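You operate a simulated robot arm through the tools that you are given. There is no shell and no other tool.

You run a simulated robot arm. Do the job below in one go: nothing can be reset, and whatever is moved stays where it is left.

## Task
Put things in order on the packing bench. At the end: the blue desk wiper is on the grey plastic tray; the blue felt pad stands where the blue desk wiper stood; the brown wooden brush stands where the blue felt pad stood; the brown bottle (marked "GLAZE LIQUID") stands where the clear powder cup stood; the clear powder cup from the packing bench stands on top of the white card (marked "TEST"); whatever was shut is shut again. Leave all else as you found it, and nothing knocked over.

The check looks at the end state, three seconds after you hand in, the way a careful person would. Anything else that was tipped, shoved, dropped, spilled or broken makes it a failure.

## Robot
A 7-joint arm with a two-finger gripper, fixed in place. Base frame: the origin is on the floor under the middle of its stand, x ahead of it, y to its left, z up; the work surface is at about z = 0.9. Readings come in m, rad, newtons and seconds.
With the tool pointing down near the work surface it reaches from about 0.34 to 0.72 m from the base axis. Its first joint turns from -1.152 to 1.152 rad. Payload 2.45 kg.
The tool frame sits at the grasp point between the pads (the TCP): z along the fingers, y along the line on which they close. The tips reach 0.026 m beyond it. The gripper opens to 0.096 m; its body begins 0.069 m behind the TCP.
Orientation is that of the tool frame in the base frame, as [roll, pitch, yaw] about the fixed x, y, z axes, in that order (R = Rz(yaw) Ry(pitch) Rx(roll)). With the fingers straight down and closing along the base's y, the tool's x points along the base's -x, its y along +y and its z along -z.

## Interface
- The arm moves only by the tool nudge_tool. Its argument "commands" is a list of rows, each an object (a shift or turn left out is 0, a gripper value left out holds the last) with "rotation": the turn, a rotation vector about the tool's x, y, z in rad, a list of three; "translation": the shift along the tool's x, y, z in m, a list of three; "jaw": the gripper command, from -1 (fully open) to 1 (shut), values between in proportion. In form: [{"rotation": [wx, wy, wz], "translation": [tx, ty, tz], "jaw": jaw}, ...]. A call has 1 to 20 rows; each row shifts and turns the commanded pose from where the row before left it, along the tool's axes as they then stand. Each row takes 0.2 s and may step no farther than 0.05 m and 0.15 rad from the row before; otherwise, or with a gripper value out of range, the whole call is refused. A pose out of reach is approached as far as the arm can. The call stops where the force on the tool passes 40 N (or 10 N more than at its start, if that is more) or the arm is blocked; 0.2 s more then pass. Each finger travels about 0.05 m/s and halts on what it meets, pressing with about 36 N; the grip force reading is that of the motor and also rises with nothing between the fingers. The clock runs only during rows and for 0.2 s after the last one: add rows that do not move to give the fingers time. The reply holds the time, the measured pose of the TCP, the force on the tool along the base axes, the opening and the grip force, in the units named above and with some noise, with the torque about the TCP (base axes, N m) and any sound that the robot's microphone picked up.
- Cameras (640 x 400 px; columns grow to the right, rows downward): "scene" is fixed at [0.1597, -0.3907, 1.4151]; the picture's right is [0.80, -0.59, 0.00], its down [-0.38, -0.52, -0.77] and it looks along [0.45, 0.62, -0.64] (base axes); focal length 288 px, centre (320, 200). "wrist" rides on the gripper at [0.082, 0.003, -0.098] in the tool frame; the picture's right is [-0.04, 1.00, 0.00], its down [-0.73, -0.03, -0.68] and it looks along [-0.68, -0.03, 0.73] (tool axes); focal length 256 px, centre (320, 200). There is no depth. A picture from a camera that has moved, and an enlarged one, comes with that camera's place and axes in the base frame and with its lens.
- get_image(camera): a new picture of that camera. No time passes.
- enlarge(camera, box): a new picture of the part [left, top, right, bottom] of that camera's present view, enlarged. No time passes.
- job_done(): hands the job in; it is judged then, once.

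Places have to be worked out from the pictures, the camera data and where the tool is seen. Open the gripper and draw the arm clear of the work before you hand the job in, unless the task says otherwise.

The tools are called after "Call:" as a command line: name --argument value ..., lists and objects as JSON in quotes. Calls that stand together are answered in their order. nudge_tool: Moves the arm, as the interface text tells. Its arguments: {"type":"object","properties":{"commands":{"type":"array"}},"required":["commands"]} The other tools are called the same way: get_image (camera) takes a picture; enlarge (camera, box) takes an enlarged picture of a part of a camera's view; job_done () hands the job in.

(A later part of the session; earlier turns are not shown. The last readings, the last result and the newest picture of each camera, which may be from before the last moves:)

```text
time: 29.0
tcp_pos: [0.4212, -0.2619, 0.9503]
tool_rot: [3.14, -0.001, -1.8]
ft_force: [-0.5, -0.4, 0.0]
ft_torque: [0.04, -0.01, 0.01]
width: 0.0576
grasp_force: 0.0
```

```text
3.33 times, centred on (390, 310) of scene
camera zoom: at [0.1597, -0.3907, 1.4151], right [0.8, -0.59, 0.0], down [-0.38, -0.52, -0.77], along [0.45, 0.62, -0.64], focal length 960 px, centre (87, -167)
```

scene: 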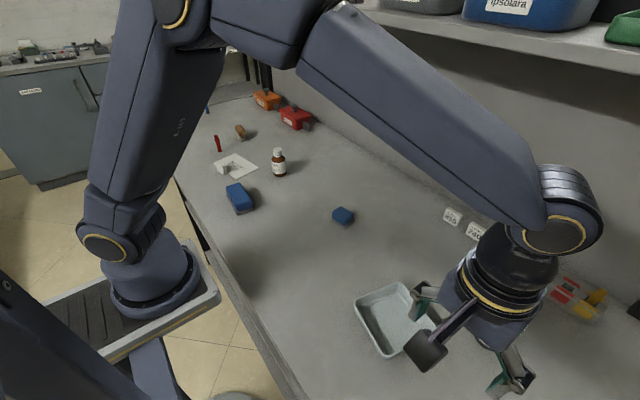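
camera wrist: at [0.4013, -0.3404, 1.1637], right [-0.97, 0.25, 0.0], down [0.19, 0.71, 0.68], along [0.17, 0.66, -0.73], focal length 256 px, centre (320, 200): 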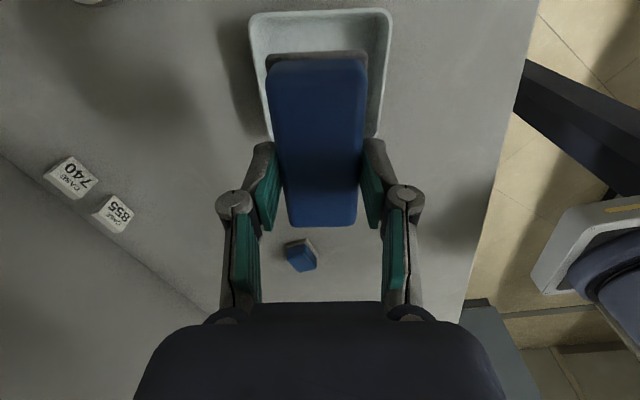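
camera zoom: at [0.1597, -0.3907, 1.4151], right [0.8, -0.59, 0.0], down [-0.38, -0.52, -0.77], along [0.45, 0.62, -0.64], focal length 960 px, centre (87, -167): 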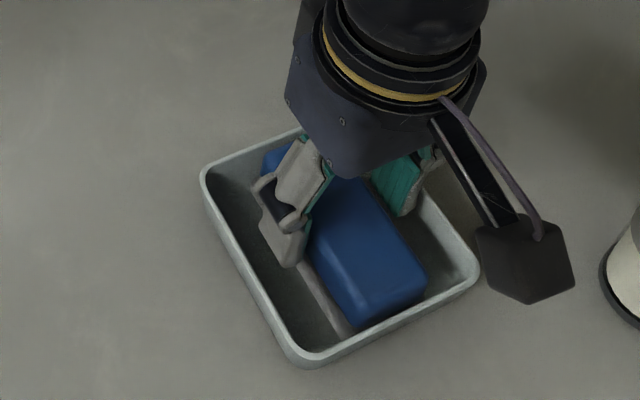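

Released with the wiper lying flat in the tray. Lifting straight up, then opening fully and looking.

Call:
nudge_tool --commands '[{"translation": [0, 0, -0.015]}, {"translation": [0, 0, -0.03]}, {"translation": [0, 0, -0.04]}, {"translation": [0, 0, -0.03], "jaw": -1}, {}, {}]'

Call:
get_image --camera "scene"

Call:
get_image --camera "wrist"

```text
time: 30.4
tcp_pos: [0.4233, -0.2626, 1.0658]
tool_rot: [3.141, 0.0, -1.801]
ft_force: [-0.7, 0.4, 0.0]
ft_torque: [-0.01, 0.03, -0.02]
width: 0.0959
grasp_force: 0.1
```

```text
taken
```

scene: 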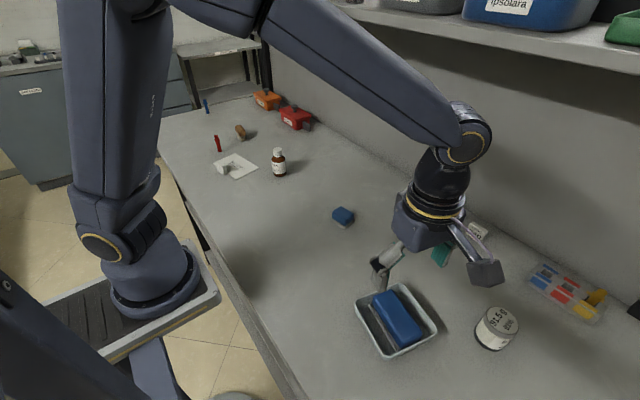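

```text
taken
camera wrist: at [0.4005, -0.3419, 1.1636], right [-0.96, 0.27, 0.0], down [0.2, 0.71, 0.68], along [0.18, 0.65, -0.73], focal length 256 px, centre (320, 200)
```

wrist: 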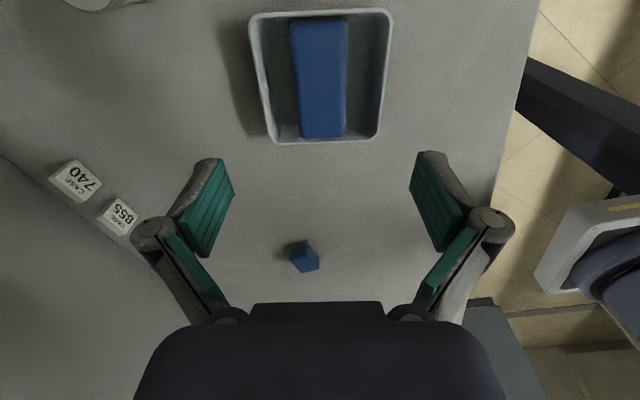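

The wiper lies flat inside the tray and nothing else moved. Next is the felt pad: I'll turn the tool to match its yaw and stop just short of it for a steep measuring view.

Call:
nudge_tool --commands '[{"rotation": [0, 0, -0.14]}, {"rotation": [0, 0, -0.14]}, {"rotation": [0, 0, -0.14]}, {"translation": [-0.0333, -0.0235, 0.006]}, {"translation": [-0.0333, -0.0235, 0.006]}, {"translation": [-0.0333, -0.0235, 0.006]}, {"translation": [-0.0333, -0.0235, 0.006]}, {"translation": [-0.0333, -0.0235, 0.006]}, {"translation": [-0.0333, -0.0235, 0.006]}, {}, {}]'

Call:
get_image --camera "wrist"

Call:
enlarge --camera "wrist" --box '[270, 70, 370, 170]'

```text
time: 32.8
tcp_pos: [0.5219, -0.0373, 1.0301]
tool_rot: [-3.14, -0.001, -1.38]
ft_force: [-0.4, 0.6, 0.9]
ft_torque: [0.0, -0.02, -0.04]
width: 0.0959
grasp_force: 0.1
```

```text
taken
camera wrist: at [0.535, -0.1192, 1.1272], right [-0.99, -0.15, 0.0], down [-0.11, 0.73, 0.68], along [-0.1, 0.67, -0.73], focal length 256 px, centre (320, 200)
```

wrist: 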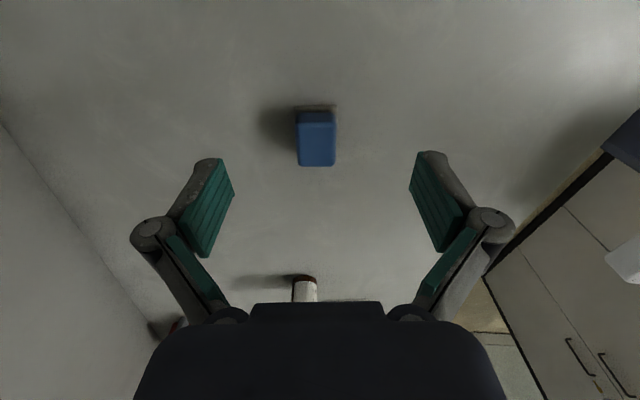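

```text
4.00 times, centred on (320, 120) of wrist
camera zoom: at [0.535, -0.1192, 1.1272], right [-0.99, -0.15, 0.0], down [-0.11, 0.73, 0.68], along [-0.1, 0.67, -0.73], focal length 1024 px, centre (320, 520)
```

zoom: 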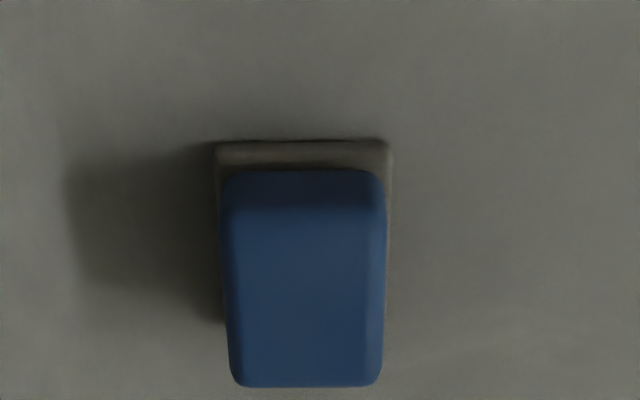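

The pad's centre works out at about (0.521, 0.001) and my yaw already matches within a degree. Moving over it and descending to z ≈ 0.938.

Call:
nudge_tool --commands '[{"translation": [-0.0378, -0.0061, 0], "rotation": [0, 0, 0.014]}, {"translation": [0, 0, 0.03]}, {"translation": [0, 0, 0.03]}, {"translation": [0, 0, 0.0325]}, {}, {}]'

Call:
get_image --camera "wrist"

Call:
enlarge --camera "scene" --box '[300, 160, 400, 250]'

```text
time: 34.2
tcp_pos: [0.5208, -0.0006, 0.936]
tool_rot: [3.141, -0.002, -1.393]
ft_force: [0.3, 0.4, 0.3]
ft_torque: [-0.01, 0.0, -0.03]
width: 0.096
grasp_force: 0.0
```

```text
taken
camera wrist: at [0.5332, -0.0819, 1.0336], right [-0.99, -0.14, 0.0], down [-0.1, 0.73, 0.68], along [-0.09, 0.67, -0.73], focal length 256 px, centre (320, 200)
```

wrist: 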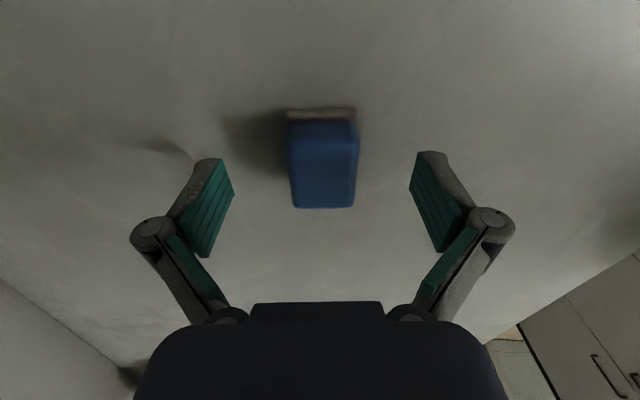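

```text
4.44 times, centred on (350, 205) of scene
camera zoom: at [0.1597, -0.3907, 1.4151], right [0.8, -0.59, 0.0], down [-0.38, -0.52, -0.77], along [0.45, 0.62, -0.64], focal length 1281 px, centre (187, 178)
```

zoom: 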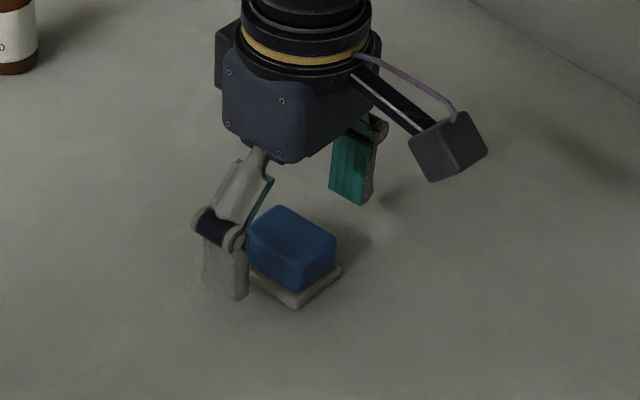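

The pad is centred between the pads. Closing.

Call:
nudge_tool --commands '[{"jaw": 1}, {"jaw": 1}, {"jaw": 1}, {"jaw": 1}, {"jaw": 1}]'

Call:
get_image --camera "wrist"

```text
time: 35.4
tcp_pos: [0.5217, 0.0003, 0.9365]
tool_rot: [-3.141, 0.0, -1.396]
ft_force: [-0.1, -0.1, 1.6]
ft_torque: [-0.03, 0.03, -0.02]
width: 0.0347
grasp_force: 35.8
```

```text
taken
camera wrist: at [0.5332, -0.0819, 1.0339], right [-0.99, -0.14, 0.0], down [-0.1, 0.73, 0.68], along [-0.09, 0.67, -0.73], focal length 256 px, centre (320, 200)
```

wrist: 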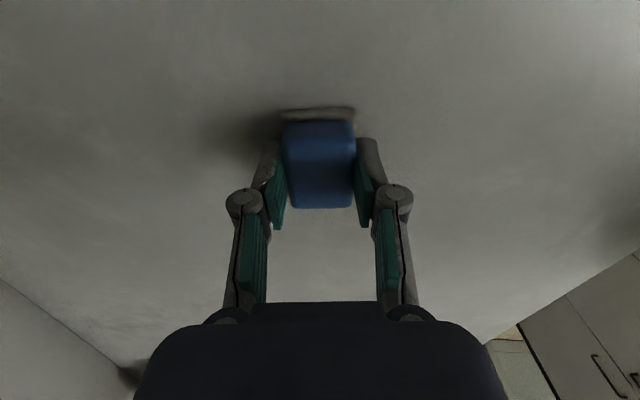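

Gripped at 0.0347 m. Lifting, turning to the wiper's old orientation, and carrying it to the wiper's former spot at (0.342, 0.2215).

Call:
nudge_tool --commands '[{"translation": [0, 0, -0.02]}, {"translation": [0, 0, -0.04]}, {"translation": [0, 0, -0.04]}, {"rotation": [0, 0, 0.1425]}, {"rotation": [0, 0, 0.1425]}, {"translation": [-0.0286, 0.029, 0]}, {"translation": [-0.0286, 0.029, 0]}, {"translation": [-0.0286, 0.029, 0]}, {"translation": [-0.0286, 0.029, 0]}, {"translation": [-0.0286, 0.029, 0]}, {"translation": [-0.0286, 0.029, 0]}, {"translation": [-0.0286, 0.029, 0]}, {}, {}]'

Call:
get_image --camera "wrist"

Call:
get_image --camera "scene"

```text
time: 38.4
tcp_pos: [0.3411, 0.2198, 1.037]
tool_rot: [3.141, 0.001, -1.68]
ft_force: [-1.5, -1.5, -0.3]
ft_torque: [0.0, -0.04, -0.02]
width: 0.0348
grasp_force: 35.7
```

```text
taken
camera wrist: at [0.33, 0.1378, 1.1343], right [-0.99, 0.15, 0.0], down [0.11, 0.73, 0.68], along [0.1, 0.67, -0.73], focal length 256 px, centre (320, 200)
```

wrist: 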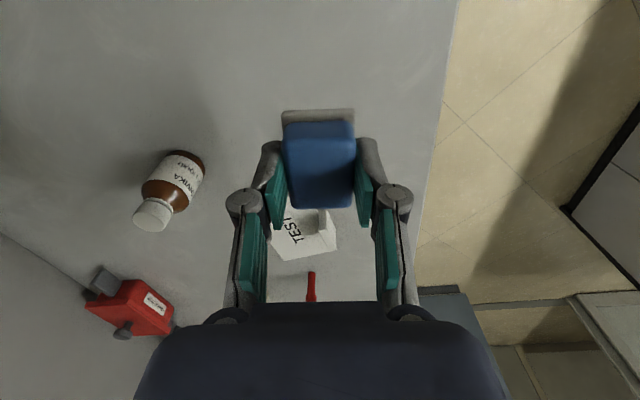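

```text
taken
```

scene: 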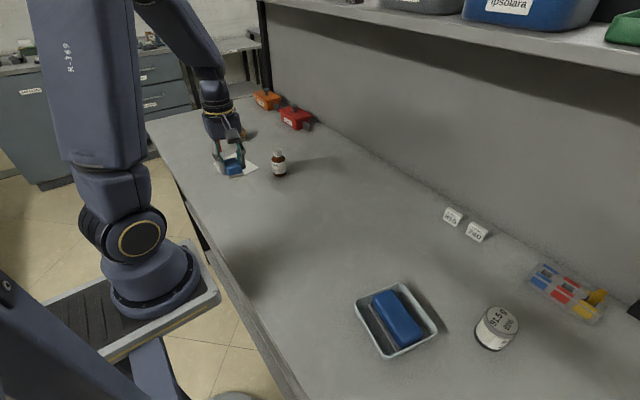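

Pad is over the wiper's old spot. Lowering to just above the bench, then in small steps to contact.

Call:
nudge_tool --commands '[{"translation": [0, 0, 0.035]}, {"translation": [0, 0, 0.035]}, {"translation": [0, 0, 0.025]}, {}, {}]'

```text
time: 39.6
tcp_pos: [0.3419, 0.2201, 0.9416]
tool_rot: [-3.139, -0.001, -1.68]
ft_force: [0.3, 0.3, 0.0]
ft_torque: [0.05, 0.01, -0.02]
width: 0.0349
grasp_force: 36.0
```

Call:
nudge_tool --commands '[{"translation": [0, 0, 0.002]}, {"translation": [0, 0, 0.0015]}, {"translation": [0, 0, 0.001]}, {}]'

```text
time: 40.6
tcp_pos: [0.3414, 0.2187, 0.9375]
tool_rot: [3.14, 0.0, -1.679]
ft_force: [0.3, -0.3, 0.0]
ft_torque: [0.02, 0.03, 0.01]
width: 0.0347
grasp_force: 36.1
```

Call:
nudge_tool --commands '[{"translation": [0, 0, 0.001]}, {"translation": [0, 0, 0.0007]}, {}]'

```text
time: 41.4
tcp_pos: [0.3421, 0.2207, 0.936]
tool_rot: [3.14, 0.0, -1.679]
ft_force: [-2.8, -2.0, 11.9]
ft_torque: [-0.06, 0.06, -0.03]
width: 0.0346
grasp_force: 36.3
```

The pad is on the bench (11.9 N). Relieving slightly and opening.

Call:
nudge_tool --commands '[{"translation": [0, 0, -0.0007]}, {"jaw": -0.4}, {"jaw": -0.4}, {"jaw": -0.4}, {"translation": [0, 0, -0.02]}, {"translation": [0, 0, -0.04], "jaw": -1}, {"translation": [0, 0, -0.04]}, {"translation": [0, 0, -0.03]}, {}, {}]'

Call:
get_image --camera "wrist"

Call:
get_image --camera "scene"

```text
time: 43.6
tcp_pos: [0.3403, 0.2215, 1.0666]
tool_rot: [3.139, 0.0, -1.678]
ft_force: [0.1, 0.1, -0.1]
ft_torque: [0.02, 0.01, 0.01]
width: 0.0961
grasp_force: 0.1
```

```text
taken
camera wrist: at [0.3296, 0.1391, 1.1642], right [-0.99, 0.15, 0.0], down [0.11, 0.73, 0.68], along [0.1, 0.67, -0.73], focal length 256 px, centre (320, 200)
```

wrist: 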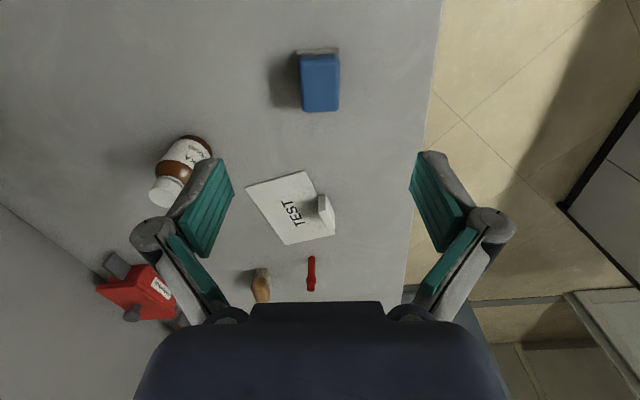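

```text
taken
```

scene: 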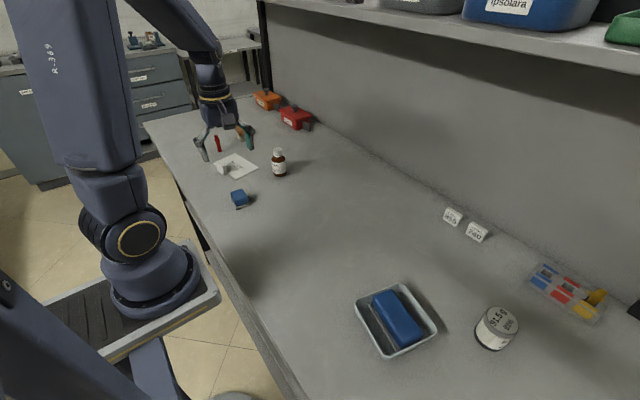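

The felt pad now stands at the wiper's old place. The brush appears to be around (0.50, 0.555), near the edge of reach, so I'll go closer to look at how it stands.

Call:
nudge_tool --commands '[{"translation": [-0.0349, -0.0239, -0.0034]}, {"translation": [-0.0349, -0.0239, -0.0034]}, {"translation": [-0.0349, -0.0239, -0.0034]}, {"translation": [-0.0349, -0.0239, -0.0034]}, {}, {}]'

Call:
get_image --camera "wrist"

Call:
enlarge --camera "wrist" --box '[240, 120, 420, 240]'

Call:
enlarge --camera "scene" --box '[190, 80, 310, 190]'

```text
time: 45.0
tcp_pos: [0.4509, 0.3486, 1.0785]
tool_rot: [-3.14, 0.0, -1.678]
ft_force: [-0.5, 0.0, -0.3]
ft_torque: [-0.03, 0.0, 0.02]
width: 0.0962
grasp_force: 0.1
```

```text
taken
camera wrist: at [0.4385, 0.2671, 1.1773], right [-0.99, 0.15, 0.0], down [0.11, 0.73, 0.68], along [0.1, 0.67, -0.73], focal length 256 px, centre (320, 200)
```

wrist: 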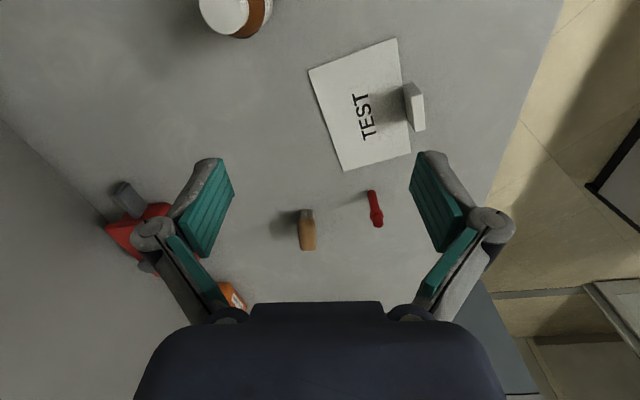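

```text
3.33 times, centred on (330, 180) of wrist
camera zoom: at [0.4385, 0.2671, 1.1773], right [-0.99, 0.15, 0.0], down [0.11, 0.73, 0.68], along [0.1, 0.67, -0.73], focal length 853 px, centre (287, 267)
```

zoom: 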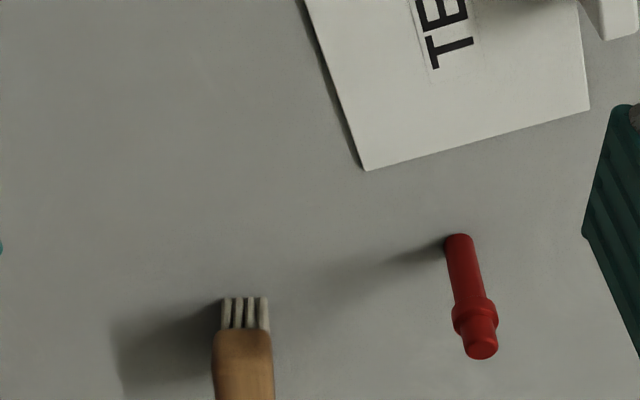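

```text
3.64 times, centred on (250, 135) of scene
camera zoom: at [0.1597, -0.3906, 1.4151], right [0.8, -0.59, 0.0], down [-0.38, -0.52, -0.77], along [0.45, 0.62, -0.64], focal length 1048 px, centre (574, 436)
```

zoom: 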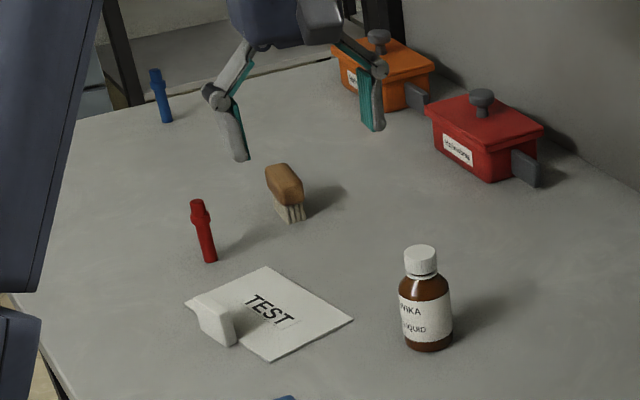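

The brush stands on its bristles with its wooden back up, long axis nearly along y, near end about (0.50, 0.539). I'll move closer for a more exact measurement, keeping well above the pen and card.

Call:
nudge_tool --commands '[{"translation": [-0.0317, -0.0097, 0.0095]}, {"translation": [-0.0317, -0.0097, 0.0095]}, {"translation": [-0.0317, -0.0097, 0.0095]}, {}, {}]'

Call:
get_image --camera "wrist"

Call:
enlarge --camera "wrist" --box '[260, 100, 380, 220]'

```text
time: 46.2
tcp_pos: [0.4902, 0.4393, 1.0503]
tool_rot: [-3.141, 0.001, -1.679]
ft_force: [-1.1, 0.3, -0.6]
ft_torque: [0.0, -0.01, -0.01]
width: 0.096
grasp_force: 0.0
```

```text
taken
camera wrist: at [0.4784, 0.3575, 1.1488], right [-0.99, 0.15, 0.0], down [0.11, 0.73, 0.68], along [0.1, 0.67, -0.73], focal length 256 px, centre (320, 200)
```

wrist: 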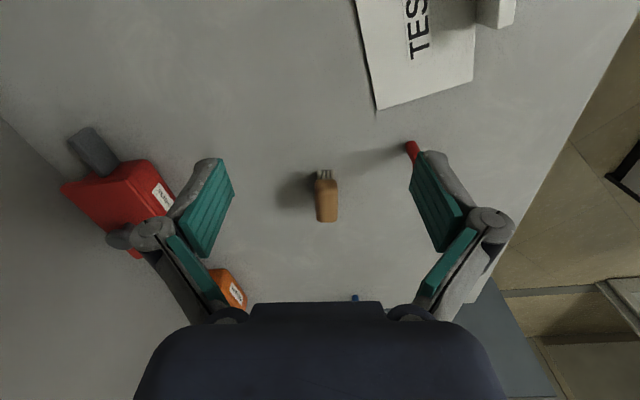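

```text
3.33 times, centred on (320, 160) of wrist
camera zoom: at [0.4784, 0.3575, 1.1488], right [-0.99, 0.15, 0.0], down [0.11, 0.73, 0.68], along [0.1, 0.67, -0.73], focal length 853 px, centre (320, 333)
```

zoom: 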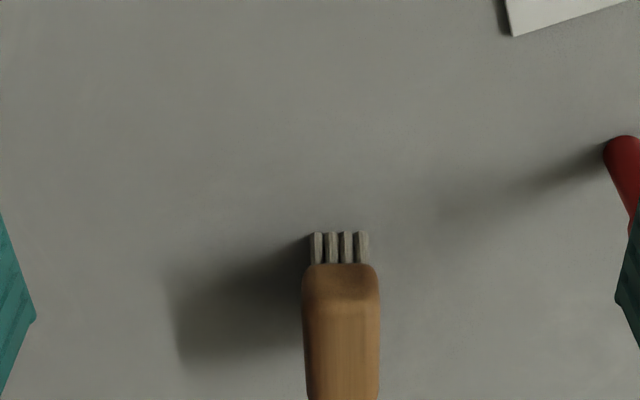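

Call:
enlarge --camera "scene" --box '[225, 115, 265, 150]'

Call:
enlarge --camera "wrist" --box '[290, 150, 360, 240]'

```text
11.43 times, centred on (245, 132) of scene
camera zoom: at [0.1597, -0.3906, 1.4151], right [0.8, -0.59, 0.0], down [-0.38, -0.52, -0.77], along [0.45, 0.62, -0.64], focal length 3293 px, centre (1177, 971)
```

zoom: 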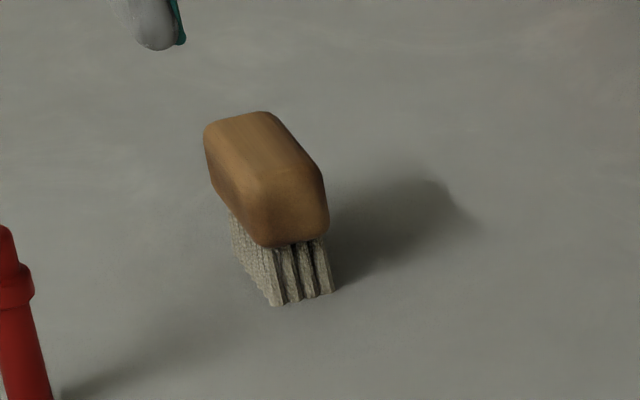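

```text
4.44 times, centred on (325, 195) of wrist
camera zoom: at [0.4784, 0.3575, 1.1488], right [-0.99, 0.15, 0.0], down [0.11, 0.73, 0.68], along [0.1, 0.67, -0.73], focal length 1138 px, centre (298, 222)
```

zoom: 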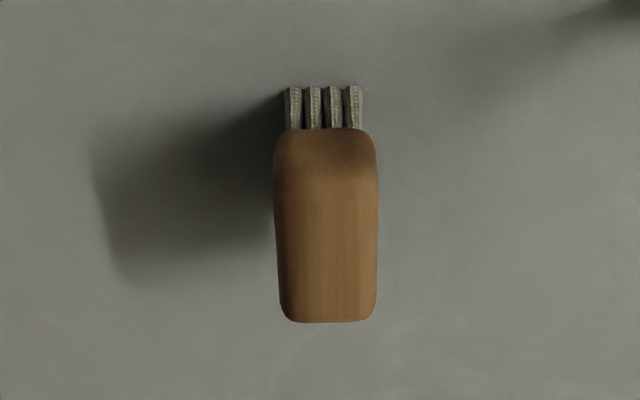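

The brush's wood spans y ≈ 0.537-0.59, x ≈ 0.502, z ≈ 0.92-0.94, so its middle is ~0.755 m from the base axis, beyond vertical reach. I'll tilt the tool 0.3 rad about its y axis (fingers pointing outward, closing axis still horizontal), which brings the wrist closer in.

Call:
nudge_tool --commands '[{"rotation": [0, -0.1, 0]}, {"rotation": [0, -0.1, 0]}, {"rotation": [0, -0.1, 0]}, {}, {}]'

Call:
get_image --camera "scene"

```text
time: 47.4
tcp_pos: [0.4897, 0.4409, 1.0517]
tool_rot: [3.141, 0.3, -1.679]
ft_force: [-0.6, 0.5, -0.3]
ft_torque: [-0.02, -0.01, 0.02]
width: 0.096
grasp_force: 0.1
```

```text
taken
```

scene: 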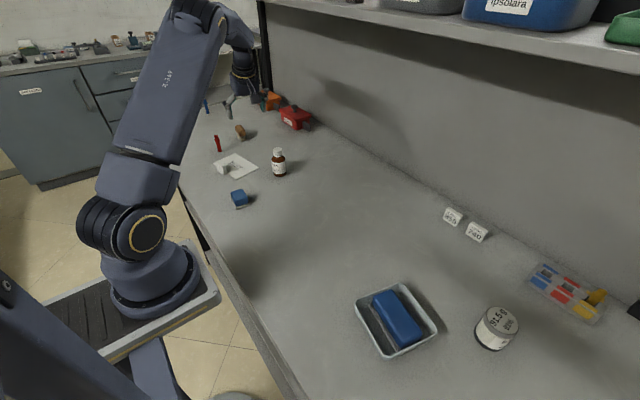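

Tilt achieved (fingers pointing toward +y). Moving to hover above the brush.

Call:
nudge_tool --commands '[{"translation": [-0.0372, 0.0005, 0.0186], "jaw": -0.6}, {"translation": [-0.0372, 0.0005, 0.0186]}, {"translation": [-0.0372, 0.0005, 0.0186]}, {}, {}]'

Call:
get_image --camera "wrist"

Call:
enlarge --camera "scene" --box '[190, 60, 310, 170]'

```text
time: 48.6
tcp_pos: [0.4969, 0.5458, 1.0301]
tool_rot: [3.141, 0.302, -1.679]
ft_force: [-0.6, 0.8, -0.2]
ft_torque: [-0.02, -0.01, 0.01]
width: 0.0767
grasp_force: 0.0
out of reach, approached as far as the arm can: row 3
```

```text
taken
camera wrist: at [0.4816, 0.4385, 1.0995], right [-0.99, 0.15, 0.01], down [0.08, 0.49, 0.87], along [0.12, 0.86, -0.5], focal length 256 px, centre (320, 200)
```

wrist: 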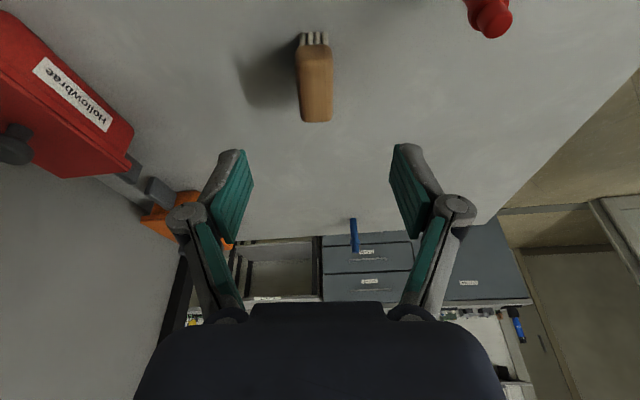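

```text
3.64 times, centred on (250, 115) of scene
camera zoom: at [0.1597, -0.3906, 1.4151], right [0.8, -0.59, 0.0], down [-0.38, -0.52, -0.77], along [0.45, 0.62, -0.64], focal length 1048 px, centre (574, 509)
```

zoom: 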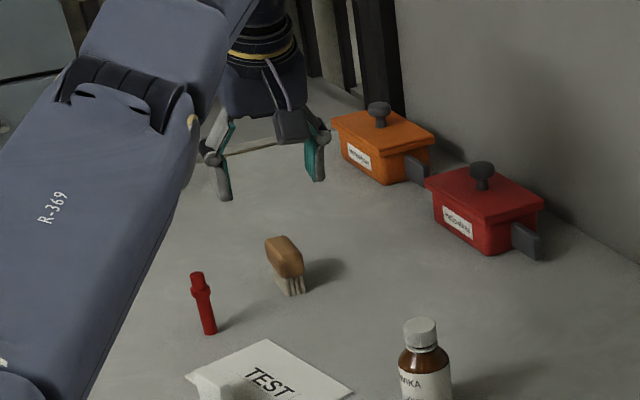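

The arm ran out of reach at radius 0.738. I'll add 0.2 rad more tilt (0.5 total), then advance and come down to a hover just above the brush to see if it is reachable.

Call:
nudge_tool --commands '[{"rotation": [0, -0.1, 0]}, {"rotation": [0, -0.1, 0]}, {"translation": [0.005, -0.004, 0.0315]}, {}, {}]'

Call:
get_image --camera "wrist"

Call:
enlarge --camera "scene" --box '[190, 60, 310, 170]'

```text
time: 49.8
tcp_pos: [0.5012, 0.5546, 1.0015]
tool_rot: [3.14, 0.503, -1.677]
ft_force: [0.2, 0.8, 0.2]
ft_torque: [-0.02, -0.04, -0.04]
width: 0.077
grasp_force: 0.0
```

```text
taken
camera wrist: at [0.4854, 0.437, 1.0476], right [-0.99, 0.14, 0.02], down [0.06, 0.31, 0.95], along [0.13, 0.94, -0.32], focal length 256 px, centre (320, 200)
```

wrist: 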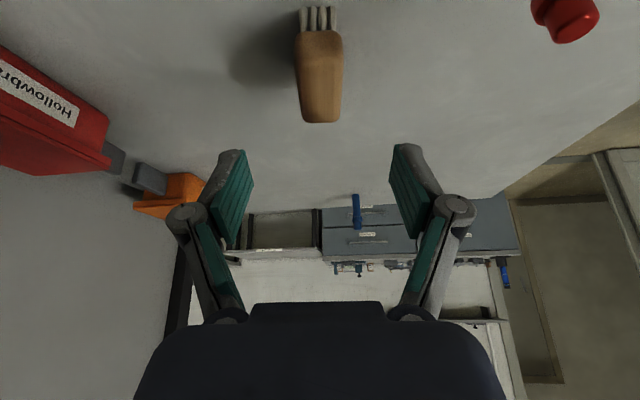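

```text
3.64 times, centred on (250, 115) of scene
camera zoom: at [0.1597, -0.3907, 1.4151], right [0.8, -0.59, 0.0], down [-0.38, -0.52, -0.77], along [0.45, 0.62, -0.64], focal length 1048 px, centre (574, 509)
```

zoom: 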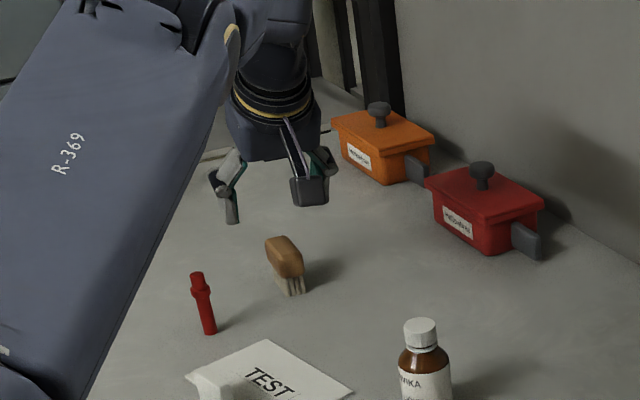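

Reachable now: TCP at (0.501, 0.555, 1.0), with the brush centred between the fingers. Descending vertically to about z = 0.936.

Call:
nudge_tool --commands '[{"translation": [0.0146, -0.0005, 0.0298]}, {"translation": [0.0098, 0, 0.0199]}, {"translation": [0.0044, 0, 0.009]}, {}, {}]'

Call:
get_image --camera "wrist"

Call:
enlarge --camera "scene" --box '[200, 80, 290, 165]'

```text
time: 51.0
tcp_pos: [0.5034, 0.5593, 0.9356]
tool_rot: [-3.139, 0.501, -1.679]
ft_force: [-0.2, -0.4, 0.3]
ft_torque: [-0.02, 0.01, -0.01]
width: 0.0766
grasp_force: 0.1
```

```text
taken
camera wrist: at [0.4867, 0.4407, 0.9824], right [-0.99, 0.14, 0.02], down [0.06, 0.31, 0.95], along [0.13, 0.94, -0.32], focal length 256 px, centre (320, 200)
```

wrist: 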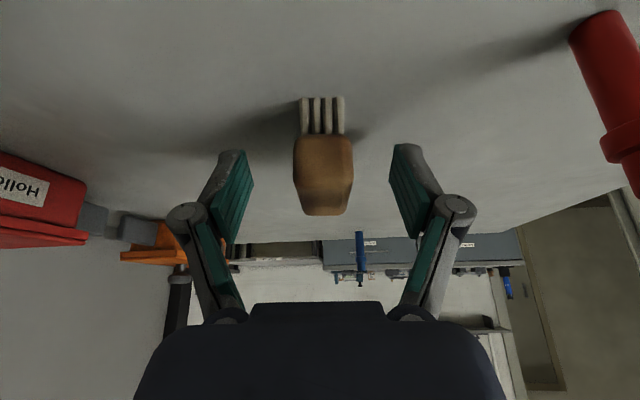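

```text
4.71 times, centred on (245, 122) of scene
camera zoom: at [0.1597, -0.3907, 1.4151], right [0.8, -0.59, 0.0], down [-0.38, -0.52, -0.77], along [0.45, 0.62, -0.64], focal length 1356 px, centre (673, 565)
```

zoom: 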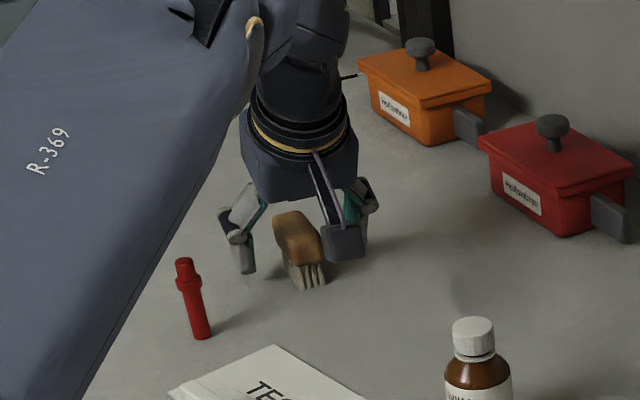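

The wooden back is centred between the fingers. Closing.

Call:
nudge_tool --commands '[{"jaw": 1}, {"jaw": 1}, {"jaw": 1}, {"jaw": 1}, {"jaw": 1}]'

Call:
get_image --camera "wrist"

```text
time: 52.2
tcp_pos: [0.5024, 0.5597, 0.9376]
tool_rot: [-3.141, 0.502, -1.68]
ft_force: [-0.1, -0.2, 0.2]
ft_torque: [0.0, 0.01, -0.03]
width: 0.0247
grasp_force: 36.1
```

```text
taken
camera wrist: at [0.4868, 0.4407, 0.9826], right [-0.99, 0.14, 0.02], down [0.06, 0.31, 0.95], along [0.13, 0.94, -0.32], focal length 256 px, centre (320, 200)
```

wrist: 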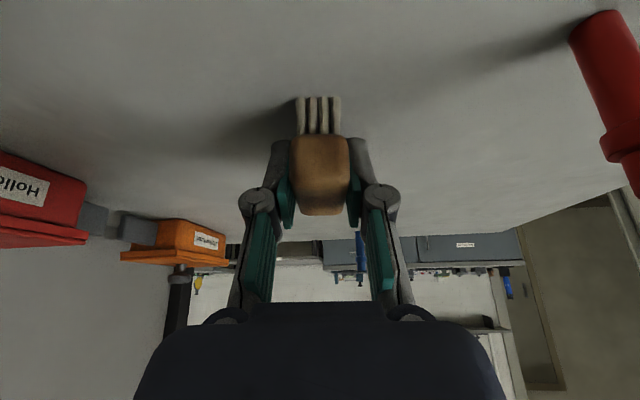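

Gripped at 0.0247 m. Lifting vertically, then drawing inward and up while keeping the same tilt.

Call:
nudge_tool --commands '[{"translation": [-0.0096, 0, -0.0175]}, {"translation": [-0.0192, 0, -0.0351]}, {"translation": [0.0253, -0.0044, -0.0366]}, {"translation": [0.0253, -0.0044, -0.0366]}, {"translation": [0.0253, -0.0044, -0.0366]}, {}, {}]'

Call:
get_image --camera "wrist"

Call:
get_image --camera "scene"

```text
time: 53.8
tcp_pos: [0.5008, 0.4404, 1.0557]
tool_rot: [-3.141, 0.5, -1.677]
ft_force: [0.2, 0.7, -0.8]
ft_torque: [-0.03, 0.01, -0.01]
width: 0.0246
grasp_force: 36.3
```

```text
taken
camera wrist: at [0.4854, 0.3208, 1.1014], right [-0.99, 0.14, 0.02], down [0.06, 0.31, 0.95], along [0.13, 0.94, -0.32], focal length 256 px, centre (320, 200)
```

wrist: 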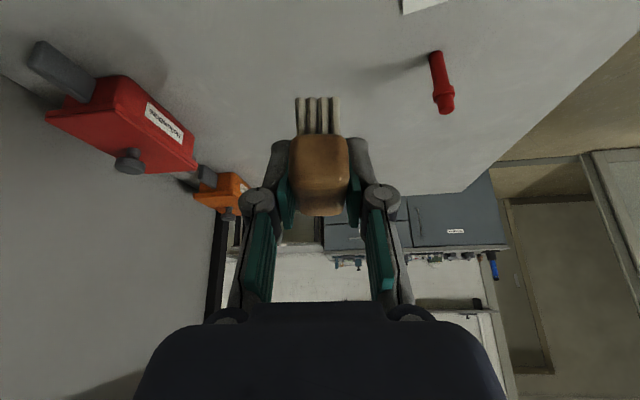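

```text
taken
```

scene: 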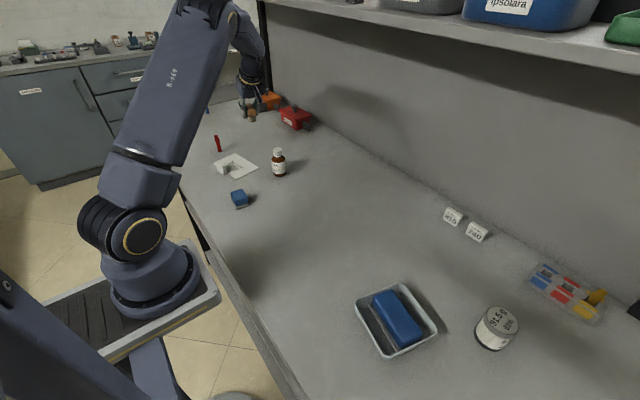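

Brush held upright. Carrying it over (well above the bottle) to the pad's former spot at about (0.521, 0.001).

Call:
nudge_tool --commands '[{"translation": [0.0376, -0.0067, -0.0228]}, {"translation": [0.0376, -0.0067, -0.0228]}, {"translation": [0.0376, -0.0067, -0.0228]}, {"translation": [0.0376, -0.0067, -0.0228]}, {"translation": [0.0376, -0.0067, -0.0228]}, {"translation": [0.0376, -0.0067, -0.0228]}, {"translation": [0.0376, -0.0067, -0.0228]}, {"translation": [0.0376, -0.0067, -0.0228]}, {"translation": [0.0376, -0.0067, -0.0228]}, {"translation": [0.0376, -0.0067, -0.0228]}, {}, {}]'

Call:
get_image --camera "scene"

Call:
get_image --camera "wrist"

```text
time: 56.4
tcp_pos: [0.5205, -0.0057, 1.0752]
tool_rot: [3.141, 0.501, -1.679]
ft_force: [0.4, -0.3, -0.3]
ft_torque: [0.0, -0.04, -0.01]
width: 0.0247
grasp_force: 35.4
```

```text
taken
```

scene: 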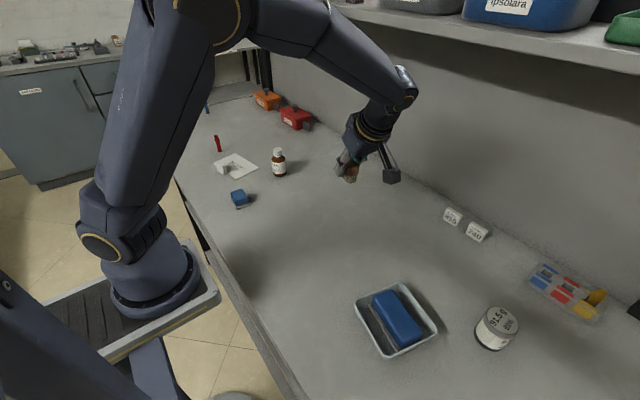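

```text
taken
camera wrist: at [0.506, -0.1243, 1.1213], right [-0.99, 0.14, 0.02], down [0.06, 0.31, 0.95], along [0.13, 0.94, -0.32], focal length 256 px, centre (320, 200)
```

wrist: 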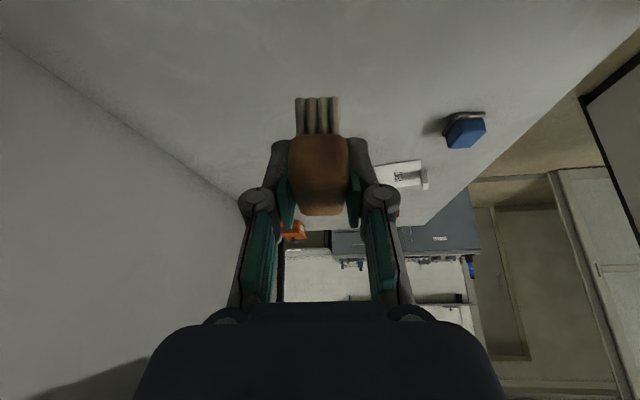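

Lowering vertically toward the bench.

Call:
nudge_tool --commands '[{"translation": [0.0192, 0, 0.0351]}, {"translation": [0.0192, 0, 0.0351]}, {"translation": [0.0192, 0, 0.0351]}, {"translation": [0.0048, 0, 0.0088]}, {}, {}]'

```text
time: 57.8
tcp_pos: [0.52, -0.0045, 0.9446]
tool_rot: [-3.141, 0.501, -1.679]
ft_force: [-0.9, -0.2, -0.4]
ft_torque: [0.05, 0.03, 0.0]
width: 0.0251
grasp_force: 35.9
```

Call:
nudge_tool --commands '[{"translation": [0.00144, 0, 0.00263]}, {"translation": [0.00096, 0, 0.00175]}, {"translation": [0.00048, 0, 0.00088]}, {}]'

```text
time: 58.8
tcp_pos: [0.5211, -0.0051, 0.9391]
tool_rot: [-3.141, 0.5, -1.679]
ft_force: [-0.3, 0.3, 0.6]
ft_torque: [-0.01, -0.03, 0.0]
width: 0.0247
grasp_force: 36.5
```

Call:
nudge_tool --commands '[{"translation": [0.00048, 0, 0.00088]}, {"translation": [0.00048, 0, 0.00088]}, {}]'

```text
time: 59.6
tcp_pos: [0.5211, -0.0041, 0.9378]
tool_rot: [3.141, 0.501, -1.68]
ft_force: [0.4, -0.6, -0.5]
ft_torque: [0.01, -0.02, 0.0]
width: 0.0248
grasp_force: 35.8
```

Call:
nudge_tool --commands '[{"translation": [0.00048, 0, 0.00088]}, {}]'

```text
time: 60.2
tcp_pos: [0.5218, -0.0059, 0.9361]
tool_rot: [-3.141, 0.5, -1.68]
ft_force: [-0.2, -1.0, -0.5]
ft_torque: [0.01, 0.0, -0.02]
width: 0.0245
grasp_force: 36.1
```

Call:
nudge_tool --commands '[{"translation": [0.00048, 0, 0.00088]}, {}]'

Call:
enlarge --camera "scene" --box '[310, 170, 390, 250]'

```text
time: 60.8
tcp_pos: [0.5217, -0.0052, 0.9362]
tool_rot: [-3.141, 0.502, -1.678]
ft_force: [-4.0, -2.1, 17.4]
ft_torque: [-0.02, 0.11, -0.01]
width: 0.0249
grasp_force: 35.9
```

```text
5.00 times, centred on (350, 210) of scene
camera zoom: at [0.1594, -0.3907, 1.4151], right [0.8, -0.59, 0.0], down [-0.38, -0.52, -0.77], along [0.45, 0.62, -0.64], focal length 1441 px, centre (170, 150)
```

zoom: 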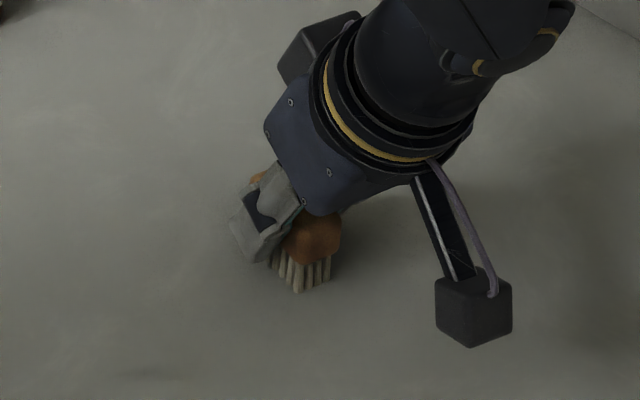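

The brush bristles are on the bench (17 N). Relieving a hair and opening, then rising straight up.

Call:
nudge_tool --commands '[{"translation": [-0.00035, 0, -0.0007]}, {"jaw": -0.3}, {"jaw": -0.3}, {"jaw": -0.3}, {"jaw": -0.3}, {"translation": [-0.0096, 0, -0.0175]}, {"translation": [-0.0192, 0, -0.0351], "jaw": -1}, {"translation": [-0.0192, 0, -0.0351]}, {"translation": [-0.0144, 0, -0.0263]}, {}, {}]'

Call:
get_image --camera "scene"

Call:
get_image --camera "wrist"

```text
time: 63.2
tcp_pos: [0.5211, -0.0053, 1.0673]
tool_rot: [-3.141, 0.501, -1.678]
ft_force: [0.6, -0.3, -0.2]
ft_torque: [0.0, 0.02, 0.0]
width: 0.0964
grasp_force: 0.1
```

```text
taken
```

scene: 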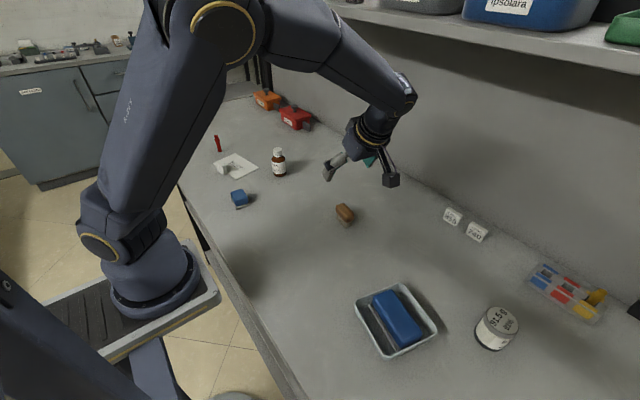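

```text
taken
camera wrist: at [0.5066, -0.1242, 1.1128], right [-0.99, 0.14, 0.02], down [0.06, 0.31, 0.95], along [0.13, 0.94, -0.32], focal length 256 px, centre (320, 200)
```

wrist: 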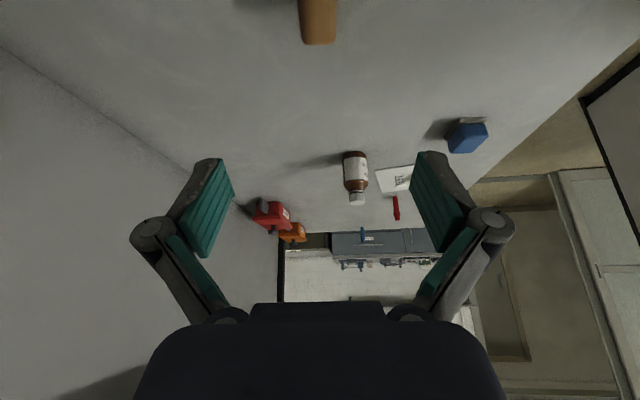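

Call:
enlarge --camera "scene" --box '[320, 190, 370, 240]'

Call:
enlarge --camera "scene" --box '[200, 140, 310, 220]'

```text
8.00 times, centred on (345, 215) of scene
camera zoom: at [0.1597, -0.3907, 1.4151], right [0.8, -0.59, 0.0], down [-0.38, -0.52, -0.77], along [0.45, 0.62, -0.64], focal length 2305 px, centre (120, 80)
```

zoom: 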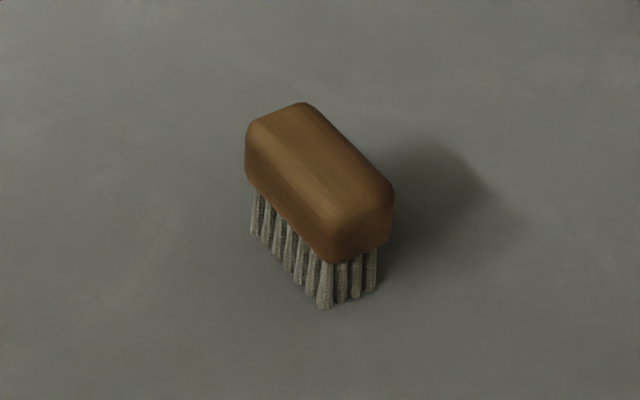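

```text
5.00 times, centred on (255, 180) of scene
camera zoom: at [0.1597, -0.3907, 1.4151], right [0.8, -0.59, 0.0], down [-0.38, -0.52, -0.77], along [0.45, 0.62, -0.64], focal length 1441 px, centre (645, 300)
```

zoom: 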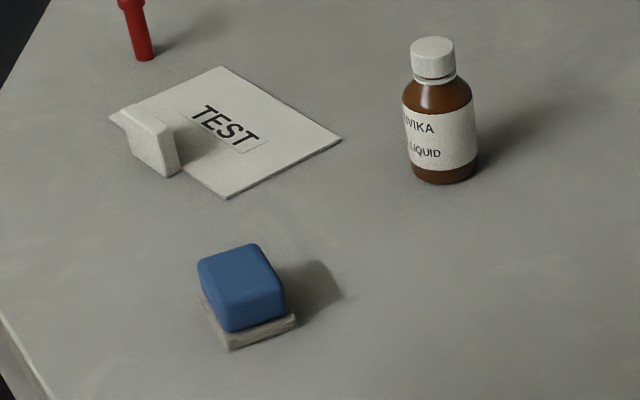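

The brush stands upright on the pad's old spot and the pad is fine. Next the powder cup: I'll untilt and turn the tool back to closing along y.

Call:
nudge_tool --commands '[{"rotation": [0, 0.125, 0]}, {"rotation": [0, 0.125, 0]}, {"rotation": [0, 0.125, 0]}, {"rotation": [0, 0.126, 0]}, {"rotation": [0, 0, 0.1463]}, {"rotation": [0, 0, 0.1463]}, {"rotation": [0, 0, 0.1463]}, {"rotation": [0, 0, 0.1463]}, {"rotation": [0, 0, 0.1463]}, {"rotation": [0, 0, 0.1463]}, {"rotation": [0, 0, 0.1463]}, {"rotation": [0, 0, 0.1463]}, {"rotation": [0, 0, 0.1463]}, {"rotation": [0, 0, 0.1463]}, {}, {}]'

```text
time: 66.6
tcp_pos: [0.5222, -0.0046, 1.0671]
tool_rot: [3.142, 0.0, 3.14]
ft_force: [0.6, 0.0, 0.7]
ft_torque: [-0.03, -0.03, -0.02]
width: 0.0958
grasp_force: 0.1
```

Tool is vertical and closing along y again. Moving to just short of the cup for a close measurement.

Call:
nudge_tool --commands '[{"translation": [0.0058, -0.0419, 0.003]}, {"translation": [0.0058, -0.0419, 0.003]}, {"translation": [0.0058, -0.0419, 0.003]}, {"translation": [0.0058, -0.0419, 0.003]}, {"translation": [0.0058, -0.0419, 0.003]}, {"translation": [0.0058, -0.0419, 0.003]}, {"translation": [0.0058, -0.0419, 0.003]}, {"translation": [0.0058, -0.0419, 0.003]}, {"translation": [0.0058, -0.0419, 0.003]}, {}, {}]'

Call:
get_image --camera "wrist"

Call:
enlarge --camera "wrist" --box '[260, 70, 380, 190]'

```text
time: 69.0
tcp_pos: [0.4693, -0.3825, 1.0401]
tool_rot: [-3.141, 0.002, -3.141]
ft_force: [-0.7, 0.4, -0.8]
ft_torque: [-0.02, -0.02, -0.01]
width: 0.096
grasp_force: 0.0
```

```text
taken
camera wrist: at [0.3883, -0.3795, 1.1367], right [0.04, 1.0, 0.0], down [0.73, -0.03, 0.68], along [0.68, -0.03, -0.73], focal length 256 px, centre (320, 200)
```

wrist: 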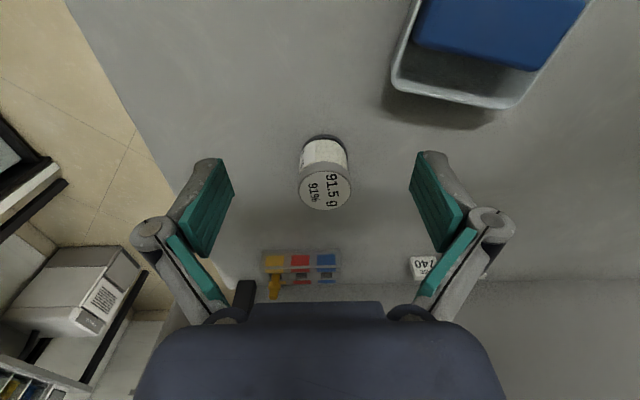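

```text
3.33 times, centred on (320, 130) of wrist
camera zoom: at [0.3883, -0.3795, 1.1367], right [0.04, 1.0, 0.0], down [0.73, -0.03, 0.68], along [0.68, -0.03, -0.73], focal length 853 px, centre (320, 433)
```

zoom: 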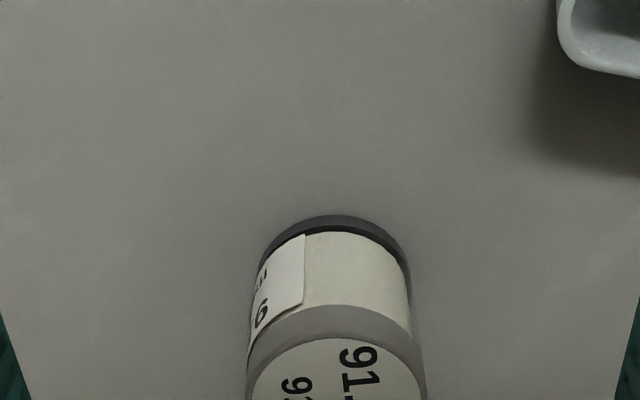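

Cup centre confirmed at (0.543, -0.381). Moving over it and descending to z ≈ 0.932 so the pads take the body and lid together.

Call:
nudge_tool --commands '[{"translation": [-0.0369, 0.0008, 0]}, {"translation": [-0.0369, 0.0008, 0]}, {}, {"translation": [0, 0, 0.036]}, {"translation": [0, 0, 0.036]}, {"translation": [0, 0, 0.03]}, {}, {}]'

Call:
get_image --camera "wrist"

Call:
enlarge --camera "scene" --box '[440, 270, 560, 370]'

```text
time: 70.8
tcp_pos: [0.5437, -0.3794, 0.9383]
tool_rot: [-3.14, -0.001, 3.141]
ft_force: [-0.2, 0.1, -0.5]
ft_torque: [-0.02, -0.01, 0.0]
width: 0.0958
grasp_force: 0.0
```

```text
taken
camera wrist: at [0.463, -0.3766, 1.0353], right [0.04, 1.0, 0.0], down [0.73, -0.03, 0.68], along [0.68, -0.03, -0.73], focal length 256 px, centre (320, 200)
```

wrist: 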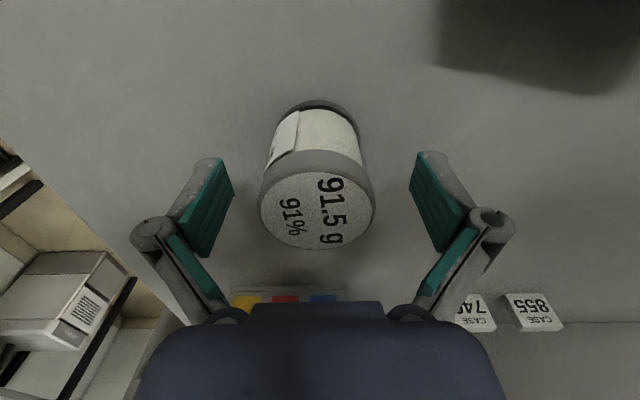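

```text
4.00 times, centred on (500, 320) of scene
camera zoom: at [0.1597, -0.3907, 1.4151], right [0.8, -0.59, 0.0], down [-0.38, -0.52, -0.77], along [0.45, 0.62, -0.64], focal length 1153 px, centre (-400, -280)
```

zoom: 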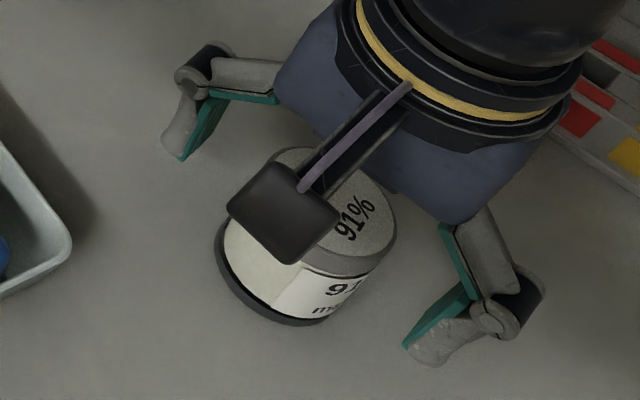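

Centred within about 1 mm. Down 5 mm more, a 1 mm shift toward -y, then close.

Call:
nudge_tool --commands '[{"translation": [0, -0.001, 0.005]}, {}, {"jaw": 1}, {"jaw": 1}, {"jaw": 1}, {"jaw": 1}, {"jaw": 1}]'

Call:
get_image --camera "wrist"

```text
time: 72.4
tcp_pos: [0.543, -0.3797, 0.9315]
tool_rot: [-3.14, 0.0, -3.141]
ft_force: [0.0, 0.3, 2.2]
ft_torque: [0.05, 0.04, -0.03]
width: 0.049
grasp_force: 35.6
```

```text
taken
camera wrist: at [0.4628, -0.3781, 1.0307], right [0.04, 1.0, 0.0], down [0.73, -0.03, 0.68], along [0.68, -0.03, -0.73], focal length 256 px, centre (320, 200)
```

wrist: 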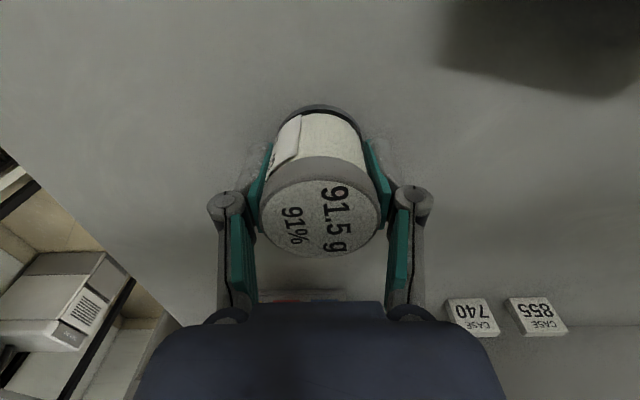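

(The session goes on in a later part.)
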